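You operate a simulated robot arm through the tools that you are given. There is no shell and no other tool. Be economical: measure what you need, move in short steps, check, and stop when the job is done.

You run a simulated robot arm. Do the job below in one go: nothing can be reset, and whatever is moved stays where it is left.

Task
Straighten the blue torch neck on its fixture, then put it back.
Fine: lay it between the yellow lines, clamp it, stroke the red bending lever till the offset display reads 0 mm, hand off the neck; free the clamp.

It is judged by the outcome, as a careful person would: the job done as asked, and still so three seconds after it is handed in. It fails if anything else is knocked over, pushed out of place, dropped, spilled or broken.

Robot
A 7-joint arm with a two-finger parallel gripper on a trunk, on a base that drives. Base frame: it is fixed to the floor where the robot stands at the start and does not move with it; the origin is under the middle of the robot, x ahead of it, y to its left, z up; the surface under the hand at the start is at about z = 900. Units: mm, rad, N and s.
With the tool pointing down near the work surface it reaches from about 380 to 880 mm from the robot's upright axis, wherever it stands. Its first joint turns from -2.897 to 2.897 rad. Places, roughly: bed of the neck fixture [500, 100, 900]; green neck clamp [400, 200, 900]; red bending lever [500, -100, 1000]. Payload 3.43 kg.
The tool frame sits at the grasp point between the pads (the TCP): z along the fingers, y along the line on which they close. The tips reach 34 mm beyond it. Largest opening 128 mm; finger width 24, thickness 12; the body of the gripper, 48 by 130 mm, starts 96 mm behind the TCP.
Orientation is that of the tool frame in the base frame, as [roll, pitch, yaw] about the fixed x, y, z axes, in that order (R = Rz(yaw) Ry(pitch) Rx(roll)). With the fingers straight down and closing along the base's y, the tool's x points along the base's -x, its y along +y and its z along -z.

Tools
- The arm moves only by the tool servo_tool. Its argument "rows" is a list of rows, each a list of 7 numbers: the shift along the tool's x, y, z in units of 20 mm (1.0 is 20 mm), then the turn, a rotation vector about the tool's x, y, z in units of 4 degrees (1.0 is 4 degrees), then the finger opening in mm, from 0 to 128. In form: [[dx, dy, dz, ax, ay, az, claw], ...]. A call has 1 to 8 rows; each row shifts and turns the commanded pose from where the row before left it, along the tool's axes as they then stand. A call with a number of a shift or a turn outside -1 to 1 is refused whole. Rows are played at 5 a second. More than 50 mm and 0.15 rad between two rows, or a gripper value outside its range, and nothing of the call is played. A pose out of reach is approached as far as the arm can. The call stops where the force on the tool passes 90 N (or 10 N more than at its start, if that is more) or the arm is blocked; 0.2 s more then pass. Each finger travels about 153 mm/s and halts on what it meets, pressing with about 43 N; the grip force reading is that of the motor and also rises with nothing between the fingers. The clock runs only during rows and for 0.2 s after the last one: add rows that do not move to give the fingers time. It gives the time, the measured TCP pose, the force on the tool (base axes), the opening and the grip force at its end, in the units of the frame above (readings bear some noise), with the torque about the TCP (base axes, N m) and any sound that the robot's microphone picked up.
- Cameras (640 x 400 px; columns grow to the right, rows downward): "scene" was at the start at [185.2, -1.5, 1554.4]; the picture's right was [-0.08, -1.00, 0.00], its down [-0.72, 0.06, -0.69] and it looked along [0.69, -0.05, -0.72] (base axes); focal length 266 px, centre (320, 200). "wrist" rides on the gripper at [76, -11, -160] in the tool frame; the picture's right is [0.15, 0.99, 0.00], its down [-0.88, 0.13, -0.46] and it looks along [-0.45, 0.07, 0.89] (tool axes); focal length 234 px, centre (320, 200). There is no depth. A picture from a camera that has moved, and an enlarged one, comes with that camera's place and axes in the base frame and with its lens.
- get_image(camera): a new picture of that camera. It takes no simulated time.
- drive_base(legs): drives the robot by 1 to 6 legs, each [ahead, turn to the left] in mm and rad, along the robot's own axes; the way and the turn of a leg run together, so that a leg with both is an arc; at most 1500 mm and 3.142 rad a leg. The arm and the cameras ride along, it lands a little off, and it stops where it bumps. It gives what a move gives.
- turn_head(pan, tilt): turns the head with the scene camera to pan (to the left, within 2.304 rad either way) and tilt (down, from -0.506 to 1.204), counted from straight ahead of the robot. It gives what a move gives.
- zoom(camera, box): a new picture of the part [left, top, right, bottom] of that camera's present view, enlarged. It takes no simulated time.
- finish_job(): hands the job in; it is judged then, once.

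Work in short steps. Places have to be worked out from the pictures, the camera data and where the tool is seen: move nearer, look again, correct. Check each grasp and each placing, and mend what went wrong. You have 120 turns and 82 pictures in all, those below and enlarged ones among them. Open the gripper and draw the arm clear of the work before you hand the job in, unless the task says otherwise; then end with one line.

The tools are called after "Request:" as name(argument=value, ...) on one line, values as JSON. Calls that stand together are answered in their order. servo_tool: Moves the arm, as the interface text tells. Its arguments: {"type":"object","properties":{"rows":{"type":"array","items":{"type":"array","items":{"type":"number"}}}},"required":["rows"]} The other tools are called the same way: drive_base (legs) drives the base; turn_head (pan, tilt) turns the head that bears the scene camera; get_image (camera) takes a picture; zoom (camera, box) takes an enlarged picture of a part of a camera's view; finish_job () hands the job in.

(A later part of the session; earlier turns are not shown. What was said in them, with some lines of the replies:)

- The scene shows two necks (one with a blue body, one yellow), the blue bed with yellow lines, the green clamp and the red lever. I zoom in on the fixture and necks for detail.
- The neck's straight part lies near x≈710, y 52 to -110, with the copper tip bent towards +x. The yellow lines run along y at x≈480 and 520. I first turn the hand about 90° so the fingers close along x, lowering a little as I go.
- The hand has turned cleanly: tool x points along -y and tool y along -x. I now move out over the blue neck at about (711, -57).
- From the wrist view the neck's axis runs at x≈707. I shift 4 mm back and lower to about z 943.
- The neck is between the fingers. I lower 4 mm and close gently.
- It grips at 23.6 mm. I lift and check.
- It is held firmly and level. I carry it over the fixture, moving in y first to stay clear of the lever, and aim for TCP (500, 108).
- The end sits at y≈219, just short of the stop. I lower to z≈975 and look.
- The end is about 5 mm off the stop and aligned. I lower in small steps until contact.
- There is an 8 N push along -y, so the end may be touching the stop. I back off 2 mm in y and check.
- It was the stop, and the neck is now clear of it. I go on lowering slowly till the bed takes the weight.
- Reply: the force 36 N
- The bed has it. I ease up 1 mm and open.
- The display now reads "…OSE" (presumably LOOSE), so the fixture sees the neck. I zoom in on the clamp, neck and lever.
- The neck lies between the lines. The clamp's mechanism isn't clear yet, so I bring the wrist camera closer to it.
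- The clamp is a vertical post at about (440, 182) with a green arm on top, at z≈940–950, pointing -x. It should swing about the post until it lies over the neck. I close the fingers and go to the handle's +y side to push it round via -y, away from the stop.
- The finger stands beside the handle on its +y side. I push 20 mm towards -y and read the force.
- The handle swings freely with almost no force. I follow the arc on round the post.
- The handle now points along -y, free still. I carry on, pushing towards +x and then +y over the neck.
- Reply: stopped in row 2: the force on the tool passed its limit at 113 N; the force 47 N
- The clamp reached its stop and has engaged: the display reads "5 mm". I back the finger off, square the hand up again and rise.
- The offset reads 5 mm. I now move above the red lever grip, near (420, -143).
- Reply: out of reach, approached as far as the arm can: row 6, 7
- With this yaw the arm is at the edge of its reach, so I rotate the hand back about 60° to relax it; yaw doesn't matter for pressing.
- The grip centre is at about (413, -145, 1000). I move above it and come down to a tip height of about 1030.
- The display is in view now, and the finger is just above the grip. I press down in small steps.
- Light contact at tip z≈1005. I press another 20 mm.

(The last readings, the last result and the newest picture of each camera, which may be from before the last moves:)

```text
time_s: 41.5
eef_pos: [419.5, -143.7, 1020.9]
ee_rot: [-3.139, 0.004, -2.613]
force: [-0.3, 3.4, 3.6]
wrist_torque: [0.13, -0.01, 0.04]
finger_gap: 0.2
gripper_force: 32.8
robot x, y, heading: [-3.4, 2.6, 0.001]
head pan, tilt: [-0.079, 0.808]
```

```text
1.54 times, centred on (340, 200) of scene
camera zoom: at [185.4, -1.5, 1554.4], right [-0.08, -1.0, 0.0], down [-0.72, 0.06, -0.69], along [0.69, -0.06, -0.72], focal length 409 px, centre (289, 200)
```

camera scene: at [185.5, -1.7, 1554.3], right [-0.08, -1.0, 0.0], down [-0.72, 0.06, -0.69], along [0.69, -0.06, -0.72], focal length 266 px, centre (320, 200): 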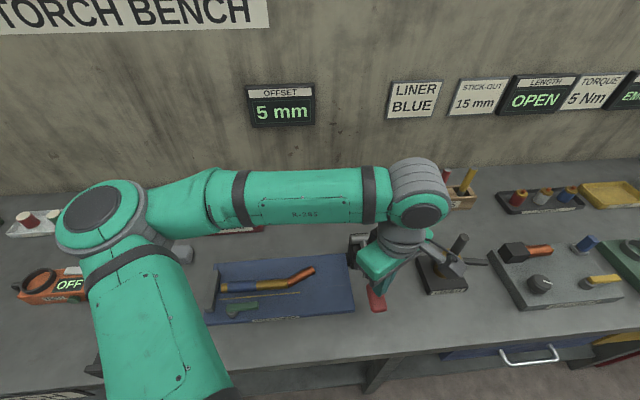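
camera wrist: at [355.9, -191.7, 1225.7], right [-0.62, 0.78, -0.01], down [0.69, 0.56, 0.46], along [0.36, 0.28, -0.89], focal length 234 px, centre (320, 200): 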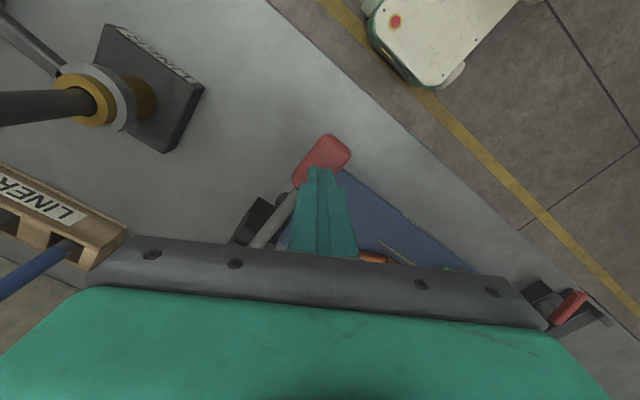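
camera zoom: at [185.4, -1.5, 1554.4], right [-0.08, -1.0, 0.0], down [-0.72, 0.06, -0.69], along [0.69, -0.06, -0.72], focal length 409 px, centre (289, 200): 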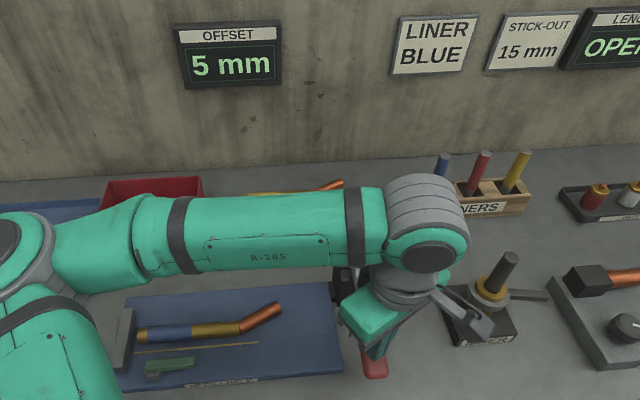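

The lever gives with 3.6 N and the display still reads 5 mm. I continue 20 mm down.

Request:
servo_tool(rows=[[0, 0, 0.5, 0, 0, 0, 0], [0, 0, 0.5, 0, 0, 0, 0]])

Request:
zoom(camera="scene", box=[240, 70, 440, 330])

Request:
get_image(camera="wrist")

```text
time_s: 42.1
eef_pos: [420.5, -146.0, 1000.7]
ee_rot: [-3.136, 0.004, -2.614]
force: [3.0, 1.0, 6.5]
wrist_torque: [-0.01, -0.21, 0.0]
finger_gap: 0.2
gripper_force: 33.2
robot x, y, heading: [-3.9, 4.2, -0.003]
head pan, tilt: [-0.079, 0.808]
```

```text
1.54 times, centred on (340, 200) of scene
camera zoom: at [185.5, -1.6, 1554.3], right [-0.08, -1.0, 0.0], down [-0.72, 0.06, -0.69], along [0.69, -0.06, -0.72], focal length 409 px, centre (289, 200)
```

zoom: 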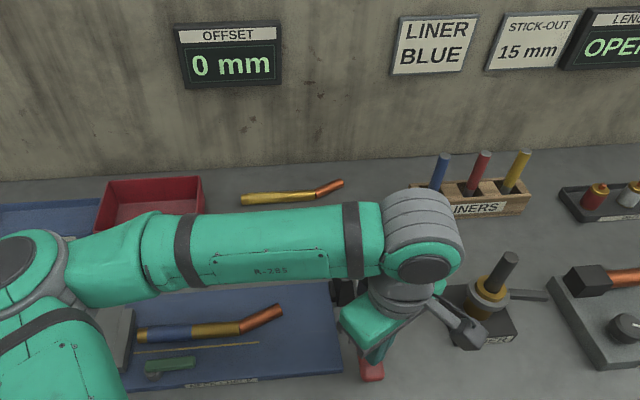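

```text
42 pictures are left
camera wrist: at [358.6, -192.1, 1161.5], right [-0.62, 0.78, -0.01], down [0.69, 0.56, 0.46], along [0.36, 0.28, -0.89], focal length 234 px, centre (320, 200)
```

wrist: 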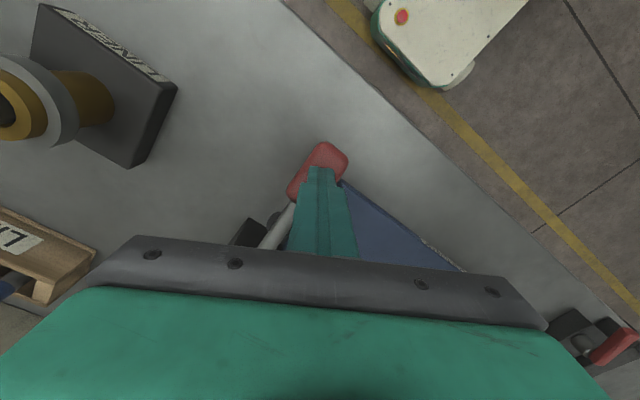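

The display reads 0 mm with the lever held down. I let the lever up and check whether it springs back.

Request:
servo_tool(rows=[[0, 0, -0.5, 0, 0, 0, 0], [0, 0, -0.5, 0, 0, 0, 0], [0, 0, -0.5, 0, 0, 0, 0], [0, 0, -0.5, 0, 0, 0, 0], [0, 0, -0.5, 0, 0, 0, 0], [0, 0, -0.5, 0, 0, 0, 0]])

Request:
zoom(camera="scene", box=[240, 70, 440, 330])

```text
time_s: 43.5
eef_pos: [417.2, -142.4, 1060.3]
ee_rot: [-3.138, 0.004, -2.616]
force: [-0.4, -0.2, 0.0]
wrist_torque: [0.0, 0.01, 0.01]
finger_gap: 0.2
gripper_force: 33.1
robot x, y, heading: [-0.1, 3.5, -0.0]
head pan, tilt: [-0.079, 0.808]
```

```text
1.54 times, centred on (340, 200) of scene
camera zoom: at [185.6, -1.7, 1554.3], right [-0.08, -1.0, 0.0], down [-0.72, 0.06, -0.69], along [0.69, -0.05, -0.72], focal length 409 px, centre (289, 200)
```

zoom: 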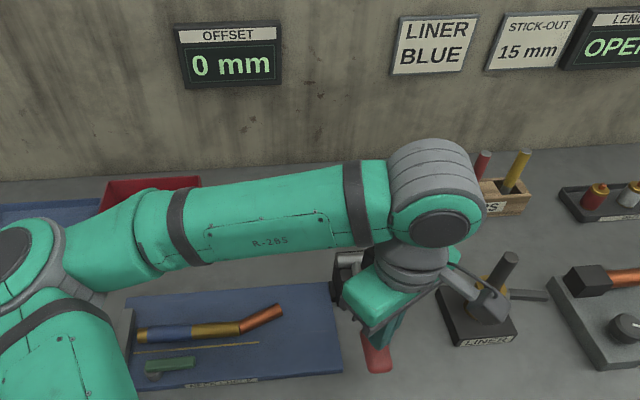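

It holds at 0 mm with the lever released. Next is the clamp: I rise, travel to the +x side of the handle, between it and the neck, and turn the yaw back.

Request:
servo_tool(rows=[[0, 0, -1, 0, 0, 0, 0], [0, 0, -1, 0, 0, 0, 0], [-0.774, 0.919, 0, 0, 0, 0, 0], [-0.774, 0.919, 0, 0, 0, 0, 0], [-0.774, 0.919, 0, 0, 0, 0, 0], [-0.774, 0.919, 0, 0, 0, 0, 0], [-0.774, 0.919, 0, 0, 0, 0, 0], [-0.774, 0.919, 0, 0, 0, 0, 0]])

Request:
servo_tool(rows=[[-0.774, 0.919, 0, 0, 0, 0, 0], [-0.774, 0.919, 0, 0, 0, 0, 0], [-0.774, 0.919, 0, 0, 0, 0, 0], [-0.774, 0.919, 0, 0, 0, 0, 0], [-0.774, 0.919, 0, 0, 0, 0, 0], [-0.774, 0.919, 0, 0, 0, 0, 0]])

Request:
servo_tool(rows=[[0, 0, 0, 0, 0, -1, 0], [0, 0, 0, 0, 0, -1, 0], [0, 0, 0, 0, 0, -1, 0], [0, 0, 0, 0, 0, -1, 0], [0, 0, 0, 0, 0, -1, 0], [0, 0, 0, 0, 0, -1, 0], [0, 0, 0, 0, 0, -1, 0], [0, 0, 0, 0, 0, -1, 0]])

Request:
servo_tool(rows=[[0, 0, 0, 0, 0, -1, 0], [0, 0, 0, 0, 0, -1, 0], [0, 0, 0, 0, 0, -1, 0], [0, 0, 0, 0, 0, -1, 0], [0, 0, 0, 0, 0, -1, 0], [0, 0, 0, 0, 0, -1, 0], [0, 0, 0, 0, 0, -1, 0], [0, 0, 0, 0, 0, 0, 0]])

Request:
get_image(camera="wrist")

Request:
get_image(camera="scene")

```text
time_s: 45.3
eef_pos: [442.4, -0.9, 1099.7]
ee_rot: [-3.136, 0.003, -2.615]
force: [-0.4, -0.6, -0.4]
wrist_torque: [0.03, 0.03, -0.02]
finger_gap: 0.0
gripper_force: 33.7
robot x, y, heading: [0.6, 2.7, 0.003]
head pan, tilt: [-0.079, 0.808]
```

```text
time_s: 46.7
eef_pos: [466.4, 139.2, 1098.6]
ee_rot: [-3.135, 0.003, -2.616]
force: [-0.7, 0.1, 1.0]
wrist_torque: [-0.02, 0.01, -0.01]
finger_gap: 0.1
gripper_force: 32.8
robot x, y, heading: [0.7, 1.8, -0.005]
head pan, tilt: [-0.079, 0.808]
```

```text
time_s: 48.5
eef_pos: [468.3, 140.2, 1099.6]
ee_rot: [-3.137, 0.001, -2.056]
force: [0.9, 0.4, 0.7]
wrist_torque: [-0.03, 0.0, -0.01]
finger_gap: 0.1
gripper_force: 33.8
robot x, y, heading: [0.2, 1.9, 0.002]
head pan, tilt: [-0.079, 0.808]
```

```text
time_s: 50.3
eef_pos: [466.5, 140.3, 1100.9]
ee_rot: [-3.138, -0.002, -1.565]
force: [0.9, -0.2, -0.5]
wrist_torque: [0.02, -0.01, -0.02]
finger_gap: 0.0
gripper_force: 32.8
robot x, y, heading: [0.7, 3.5, 0.006]
head pan, tilt: [-0.079, 0.808]
```

```text
40 pictures are left
camera wrist: at [476.6, 66.1, 1261.5], right [-0.99, -0.15, 0.0], down [-0.14, 0.88, 0.45], along [-0.06, 0.45, -0.89], focal length 234 px, centre (320, 200)
```

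wrist: 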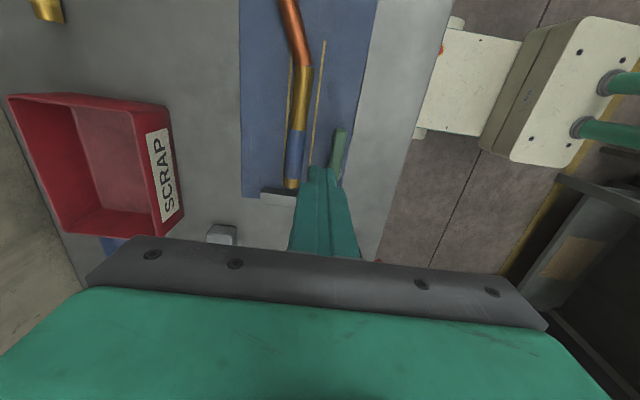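

```text
39 pictures are left
camera scene: at [185.5, -1.6, 1554.3], right [-0.08, -1.0, 0.0], down [-0.72, 0.06, -0.69], along [0.69, -0.06, -0.72], focal length 266 px, centre (320, 200)
```

scene: 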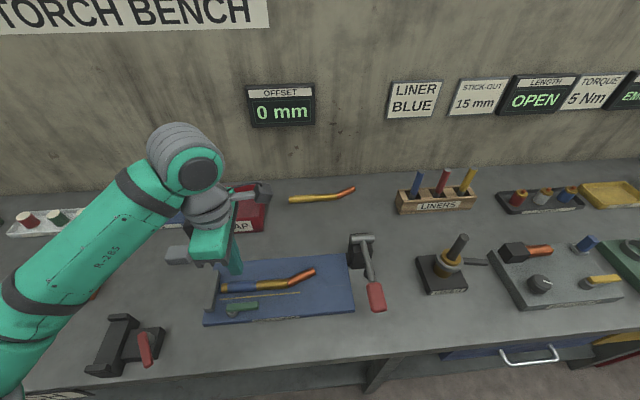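

The display still reads 0 mm. The handle's centreline is at x≈442 and the neck starts at about 488, so I lower the closed fingers between them at x≈467.

Request:
servo_tool(rows=[[0, 0, 1, 0, 0, 0, 0], [0, 0, 1, 0, 0, 0, 0], [0, 0, 1, 0, 0, 0, 0], [0, 0, 1, 0, 0, 0, 0], [0, 0, 1, 0, 0, 0, 0], [0, 0, 0.7, 0, 0, 0, 0], [0, 0, 0.6, 0, 0, 0, 0], [0, 0, 0, 0, 0, 0, 0]])

Request:
get_image(camera="wrist")

```text
time_s: 52.1
eef_pos: [468.1, 140.4, 974.4]
ee_rot: [-3.136, 0.0, -1.57]
force: [0.6, -0.2, 0.0]
wrist_torque: [-0.02, -0.01, -0.05]
finger_gap: 0.0
gripper_force: 33.2
robot x, y, heading: [2.8, 5.3, -0.003]
head pan, tilt: [-0.079, 0.808]
```

```text
38 pictures are left
camera wrist: at [478.1, 65.8, 1136.4], right [-0.99, -0.15, 0.0], down [-0.13, 0.88, 0.45], along [-0.06, 0.45, -0.89], focal length 234 px, centre (320, 200)
```

wrist: 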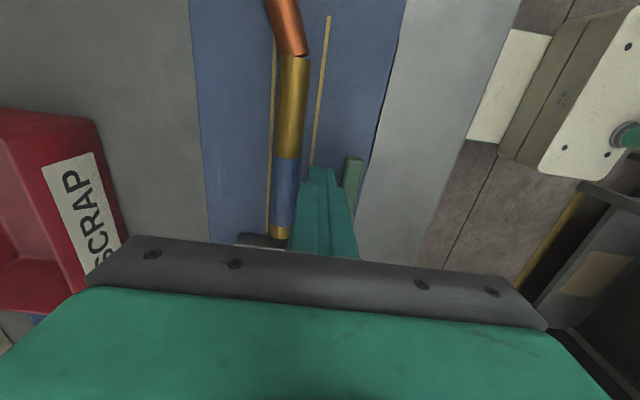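

The finger is in the gap. I swing the handle back: towards -x, then round to +y.

Request:
servo_tool(rows=[[0, 0.6, 0, 0, 0, 0, 0], [0, 0.7, 0, 0, 0, 0, 0], [0, 0.8, 0, 0, 0, 0, 0], [-0.4, 0.8, 0, 0, 0, 0, 0], [-0.5, 0.4, 0, 0, 0, 0, 0], [0, 0, 0, 0, 0, 0, 0]])

Request:
get_image(camera="wrist")

Request:
get_image(camera="scene")

```text
time_s: 53.5
eef_pos: [400.0, 158.4, 971.7]
ee_rot: [-3.136, -0.002, -1.569]
force: [-0.2, 0.1, 0.4]
wrist_torque: [0.0, 0.01, 0.02]
finger_gap: 0.0
gripper_force: 32.4
robot x, y, heading: [-1.6, 0.2, 0.002]
head pan, tilt: [-0.079, 0.808]
```

```text
37 pictures are left
camera wrist: at [411.0, 83.5, 1133.9], right [-0.99, -0.15, 0.0], down [-0.13, 0.88, 0.45], along [-0.06, 0.45, -0.89], focal length 234 px, centre (320, 200)
```

wrist: 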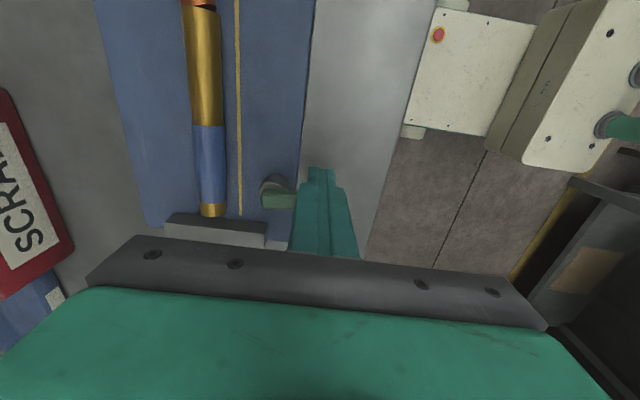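

```text
36 pictures are left
camera scene: at [185.5, -1.6, 1554.3], right [-0.08, -1.0, 0.0], down [-0.72, 0.06, -0.69], along [0.69, -0.06, -0.72], focal length 266 px, centre (320, 200)
```

scene: 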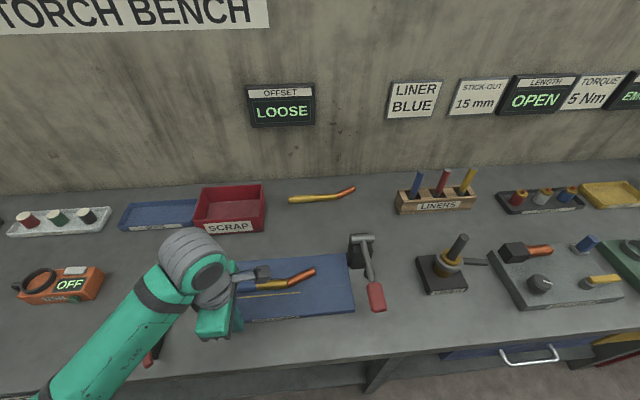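

The clamp is free and the display reads LOOSE. I nudge the handle the last few millimetres to its original rest, then back away and rise.

Request:
servo_tool(rows=[[-0.2, 0, 0, 0, 0, 0, 0], [0, 0, 0, 0, 0, 0, 0], [0.6, 0, 0, 0, 0, 0, 0], [0, 0, -1, 0, 0, 0, 0], [0, 0, -1, 0, 0, 0, 0], [0, 0, -1, 0, 0, 0, 0], [0, 0, -1, 0, 0, 0, 0], [0, 0, -1, 0, 0, 0, 0]])

Request:
zoom(camera="scene", box=[190, 250, 330, 350])

Request:
zoom(camera="wrist", box=[160, 100, 360, 240])

```text
time_s: 55.3
eef_pos: [402.3, 151.8, 1075.2]
ee_rot: [-3.136, -0.003, -1.569]
force: [-0.2, 0.2, 0.3]
wrist_torque: [0.01, -0.02, 0.01]
finger_gap: 0.0
gripper_force: 32.7
robot x, y, heading: [3.5, 1.9, 0.001]
head pan, tilt: [-0.079, 0.808]
```

```text
4.00 times, centred on (260, 300) of scene
camera zoom: at [185.5, -1.6, 1554.3], right [-0.08, -1.0, 0.0], down [-0.72, 0.06, -0.69], along [0.69, -0.06, -0.72], focal length 1063 px, centre (560, -200)
```

zoom: 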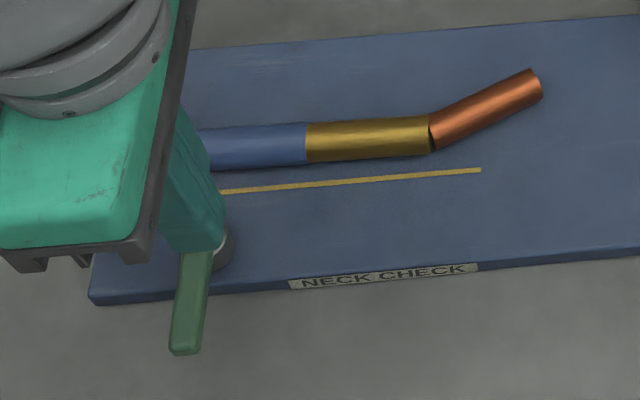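

```text
2.86 times, centred on (260, 170) of wrist
camera zoom: at [412.6, 77.2, 1235.7], right [-0.99, -0.15, 0.0], down [-0.13, 0.88, 0.45], along [-0.06, 0.45, -0.89], focal length 669 px, centre (491, 286)
```

zoom: 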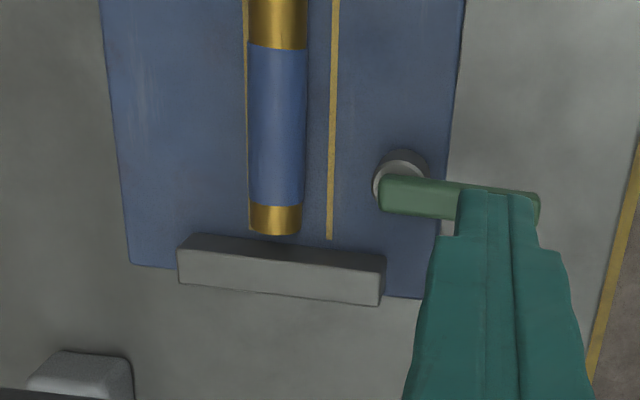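

The clamp is back at rest. I return over the neck, open, and lower to the earlier grasp pose (500, 107, 954).

Request:
servo_tool(rows=[[0.45, -0.98, 0, 0, 0, 0, 60], [0.45, -0.98, 0, 0, 0, 0, 60], [0.45, -0.98, 0, 0, 0, 0, 60], [0.45, -0.98, 0, 0, 0, 0, 60], [0.45, -0.98, 0, 0, 0, 0, 60], [0, 0, 1, 0, 0, 0, 60], [0, 0, 1, 0, 0, 0, 60], [0, 0, 1, 0, 0, 0, 60]])

Request:
get_image(camera="wrist")

```text
time_s: 57.1
eef_pos: [502.1, 103.5, 1014.3]
ee_rot: [-3.136, -0.002, -1.57]
force: [0.0, -0.1, 1.0]
wrist_torque: [0.04, 0.0, 0.0]
finger_gap: 59.9
gripper_force: 0.1
robot x, y, heading: [-1.8, 1.8, -0.001]
head pan, tilt: [-0.079, 0.808]
```

```text
33 pictures are left
camera wrist: at [511.7, 29.1, 1175.8], right [-0.99, -0.15, 0.0], down [-0.13, 0.88, 0.45], along [-0.06, 0.45, -0.89], focal length 234 px, centre (320, 200)
```

wrist: 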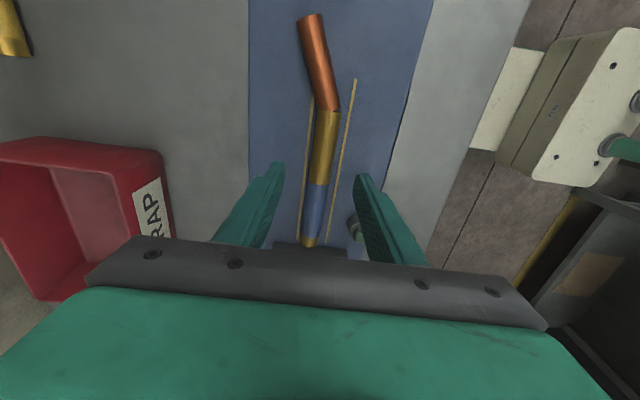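

The neck is centred between the fingers. I lower 60 mm and close gently.

Request:
servo_tool(rows=[[-0.15, 0, 1, 0, 0, 0, 60], [0, 0, 1, 0, 0, 0, 60], [0, 0, 0.95, 0, 0, 0, 60], [0, 0, 0, 0, 0, 0, 40], [0, 0, 0, 0, 0, 0, 28], [0, 0, 0, 0, 0, 0, 20], [0, 0, 0, 0, 0, 0, 10], [0, 0, 0, 0, 0, 0, 10]])

Request:
servo_tool(rows=[[0, 0, -0.3, 0, 0, 0, 10], [0, 0, -0.7, 0, 0, 0, 10], [0, 0, -1, 0, 0, 0, 10], [0, 0, -1, 0, 0, 0, 10], [0, 0, -1, 0, 0, 0, 10], [0, 0, -1, 0, 0, 0, 10], [0, 0, -1, 0, 0, 0, 10], [0, 0, 0, 0, 0, 0, 10]])

Request:
get_image(camera="wrist")

```text
time_s: 58.9
eef_pos: [500.0, 108.0, 954.2]
ee_rot: [-3.137, -0.003, -1.568]
force: [-0.4, 0.0, -0.4]
wrist_torque: [0.06, 0.04, 0.0]
finger_gap: 23.2
gripper_force: 43.0
robot x, y, heading: [2.2, 3.1, 0.001]
head pan, tilt: [-0.079, 0.808]
```

```text
time_s: 60.7
eef_pos: [500.1, 110.0, 1075.5]
ee_rot: [-3.137, 0.0, -1.567]
force: [-0.7, -0.4, -2.6]
wrist_torque: [0.01, 0.05, 0.0]
finger_gap: 23.0
gripper_force: 42.9
robot x, y, heading: [-1.3, 3.6, -0.004]
head pan, tilt: [-0.079, 0.808]
```

```text
32 pictures are left
camera wrist: at [510.3, 33.7, 1236.4], right [-0.99, -0.15, 0.0], down [-0.13, 0.88, 0.45], along [-0.06, 0.45, -0.89], focal length 234 px, centre (320, 200)
```

wrist: 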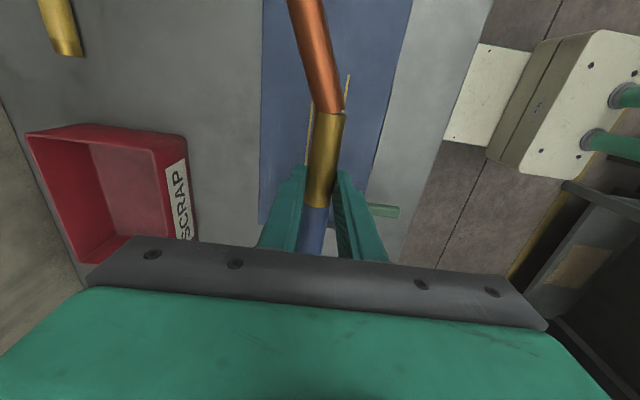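

Held well. I carry it back to its original place, TCP at about (707, -57).

Request:
servo_tool(rows=[[0.65, -0.8, 0, 0, 0, 0, 10], [0.65, -0.8, 0, 0, 0, 0, 10], [0.65, -0.8, 0, 0, 0, 0, 10], [0.65, -0.8, 0, 0, 0, 0, 10], [0.65, -0.8, 0, 0, 0, 0, 10], [0.65, -0.8, 0, 0, 0, 0, 10], [0.65, -0.8, 0, 0, 0, 0, 10], [0.65, -0.8, 0, 0, 0, 0, 10]])

Request:
servo_tool(rows=[[0.65, -0.8, 0, 0, 0, 0, 10], [0.65, -0.8, 0, 0, 0, 0, 10], [0.65, -0.8, 0, 0, 0, 0, 10], [0.65, -0.8, 0, 0, 0, 0, 10], [0.5, -0.75, 0, 0, 0, 0, 10], [0, 0, 1, 0, 0, 0, 10], [0, 0, 1, 0, 0, 0, 10], [0, 0, 0, 0, 0, 0, 10]])

Request:
get_image(camera="wrist")

Request:
get_image(camera="scene")

```text
time_s: 62.5
eef_pos: [627.8, 5.6, 1076.4]
ee_rot: [-3.135, -0.003, -1.566]
force: [-0.6, 0.2, -3.1]
wrist_torque: [0.01, -0.01, 0.01]
finger_gap: 23.1
gripper_force: 42.6
robot x, y, heading: [-0.2, 1.8, 0.002]
head pan, tilt: [-0.079, 0.808]
```

```text
time_s: 64.3
eef_pos: [707.8, -56.1, 1037.7]
ee_rot: [-3.136, -0.002, -1.569]
force: [0.3, -0.8, -2.7]
wrist_torque: [0.0, 0.01, 0.04]
finger_gap: 23.3
gripper_force: 43.5
robot x, y, heading: [-1.2, 2.5, -0.006]
head pan, tilt: [-0.079, 0.808]
```

```text
31 pictures are left
camera wrist: at [717.5, -131.4, 1198.8], right [-0.99, -0.15, 0.0], down [-0.13, 0.88, 0.45], along [-0.06, 0.45, -0.89], focal length 234 px, centre (320, 200)
```

wrist: 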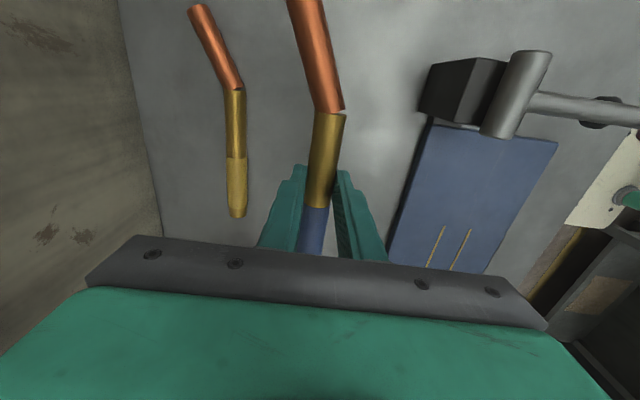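

```text
30 pictures are left
camera scene: at [185.7, -1.7, 1554.3], right [-0.08, -1.0, 0.0], down [-0.72, 0.06, -0.69], along [0.69, -0.06, -0.72], focal length 266 px, centre (320, 200)
```

scene: 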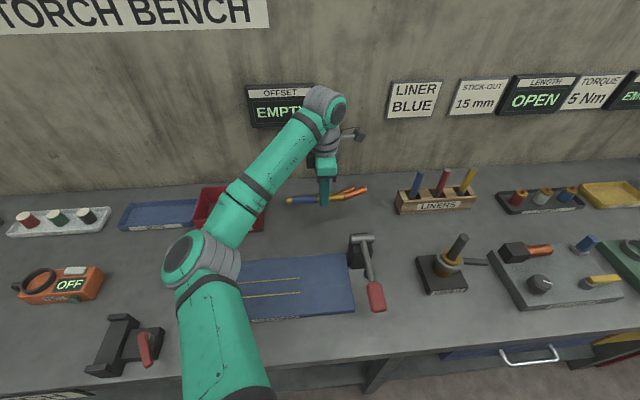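

Clear of everything. I lower towards the table, slowly at the end (original grip z was 939).

Request:
servo_tool(rows=[[0, 0, 1, 0, 0, 0, 10], [0, 0, 1, 0, 0, 0, 10], [0, 0, 1, 0, 0, 0, 10], [0, 0, 1, 0, 0, 0, 10], [0, 0, 0.5, 0, 0, 0, 10], [0, 0, 0.2, 0, 0, 0, 10], [0, 0, 0, 0, 0, 0, 10]])

Request:
servo_tool(rows=[[0, 0, 0.1, 0, 0, 0, 10], [0, 0, 0.1, 0, 0, 0, 10], [0, 0, 0, 0, 0, 0, 10]])

```text
time_s: 65.9
eef_pos: [708.6, -59.9, 941.8]
ee_rot: [-3.136, -0.003, -1.567]
force: [0.2, 0.5, -2.6]
wrist_torque: [0.06, 0.0, 0.02]
finger_gap: 23.4
gripper_force: 42.8
robot x, y, heading: [3.0, 5.2, 0.004]
head pan, tilt: [-0.079, 0.808]
```

```text
time_s: 66.7
eef_pos: [708.7, -56.9, 938.5]
ee_rot: [-3.137, -0.001, -1.567]
force: [-0.7, 1.1, -1.9]
wrist_torque: [0.01, 0.04, 0.0]
finger_gap: 22.9
gripper_force: 42.7
robot x, y, heading: [-0.8, 2.6, 0.007]
head pan, tilt: [-0.079, 0.808]
```

Not quite bearing yet; another millimetre or so.

Request:
servo_tool(rows=[[0, 0, 0.06, 0, 0, 0, 10], [0, 0, 0, 0, 0, 0, 10]])

```text
time_s: 67.3
eef_pos: [708.4, -58.3, 937.8]
ee_rot: [-3.136, -0.001, -1.567]
force: [-0.3, 0.8, -2.8]
wrist_torque: [0.05, 0.0, 0.01]
finger_gap: 23.2
gripper_force: 42.8
robot x, y, heading: [0.7, 1.1, -0.002]
head pan, tilt: [-0.079, 0.808]
```

Request:
servo_tool(rows=[[0, 0, 0.06, 0, 0, 0, 10], [0, 0, 0.06, 0, 0, 0, 10], [0, 0, 0, 0, 0, 0, 10]])

```text
time_s: 68.1
eef_pos: [708.4, -57.3, 936.3]
ee_rot: [-3.135, -0.005, -1.569]
force: [-3.5, 1.2, 15.9]
wrist_torque: [0.08, 0.01, 0.0]
finger_gap: 23.3
gripper_force: 42.9
robot x, y, heading: [-1.2, 5.2, 0.001]
head pan, tilt: [-0.079, 0.808]
```

The neck bears on the table (16 N). I open slowly and rise clear, keeping the far finger away from the yellow neck.

Request:
servo_tool(rows=[[0, 0, -0.04, 0, 0, 0, 10], [0, 0, 0, 0, 0, 0, 26], [0, 0, 0, 0, 0, 0, 34], [0, 0, 0, 0, 0, 0, 50], [0, 0, 0, 0, 0, 0, 60], [0, 0, -0.5, 0, 0, 0, 60], [0, 0, -1, 0, 0, 0, 60], [0, 0, -1, 0, 0, 0, 60]])

Request:
servo_tool(rows=[[0, 0, -1, 0, 0, 0, 60], [0, 0, -1, 0, 0, 0, 60], [0, 0, -1, 0, 0, 0, 60], [0, 0, -1, 0, 0, 0, 60], [0, 0, -1, 0, 0, 0, 60], [0, 0, -1, 0, 0, 0, 60], [0, 0, -1, 0, 0, 0, 60], [0, 0, -1, 0, 0, 0, 60]])

Request:
servo_tool(rows=[[0, 1, -1, 0, 0, 0, 60], [0, 1, -1, 0, 0, 0, 60], [0, 1, 0, 0, 0, 0, 60], [0, 1, 0, 0, 0, 0, 60], [0, 1, 0, 0, 0, 0, 60], [0, 1, 0, 0, 0, 0, 60], [0, 1, 0, 0, 0, 0, 60], [0, 1, 0, 0, 0, 0, 60]])

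Request:
get_image(camera="scene")

Request:
get_image(camera="wrist")

```text
time_s: 69.9
eef_pos: [706.7, -57.5, 985.6]
ee_rot: [-3.137, 0.0, -1.568]
force: [-0.1, 1.3, -0.8]
wrist_torque: [0.04, -0.01, -0.01]
finger_gap: 59.9
gripper_force: 0.0
robot x, y, heading: [-1.2, 1.6, -0.001]
head pan, tilt: [-0.079, 0.808]
```

```text
time_s: 71.7
eef_pos: [705.9, -56.5, 1144.9]
ee_rot: [-3.135, -0.002, -1.567]
force: [1.1, 0.1, 0.4]
wrist_torque: [0.01, -0.01, -0.01]
finger_gap: 60.2
gripper_force: 0.0
robot x, y, heading: [-1.7, 1.0, -0.002]
head pan, tilt: [-0.079, 0.808]
```

```text
time_s: 73.5
eef_pos: [547.7, -58.2, 1186.3]
ee_rot: [-3.136, -0.002, -1.566]
force: [-0.1, -0.5, -0.4]
wrist_torque: [-0.03, -0.01, -0.01]
finger_gap: 60.0
gripper_force: 0.1
robot x, y, heading: [-2.0, 2.6, 0.004]
head pan, tilt: [-0.079, 0.808]
```

```text
29 pictures are left
camera scene: at [185.7, -1.7, 1554.3], right [-0.08, -1.0, 0.0], down [-0.72, 0.06, -0.69], along [0.69, -0.06, -0.72], focal length 266 px, centre (320, 200)
```

scene: 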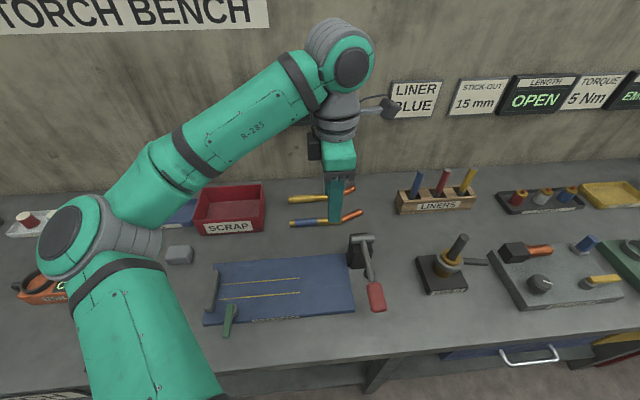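

```text
28 pictures are left
camera wrist: at [556.5, -132.1, 1348.6], right [-0.99, -0.15, 0.0], down [-0.14, 0.88, 0.45], along [-0.06, 0.45, -0.89], focal length 234 px, centre (320, 200)
```

wrist: 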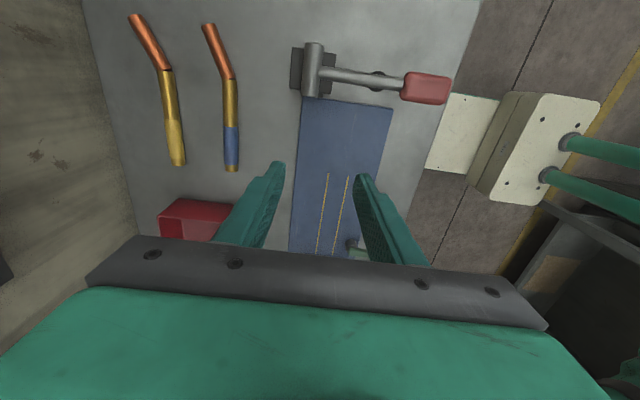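

The neck lies where it started, the clamp is open, the lever is at rest and the arm is clear, so I hand the job in.

Request:
finish_job()

```text
The job is handed in.
```

The blue neck was clamped between the yellow lines and bent with one lever stroke until the offset went from 5 mm to 0 mm. The reading held at 0 mm with the lever released and the hand off the neck. The clamp is free, and the neck is back in its original place beside the yellow one.
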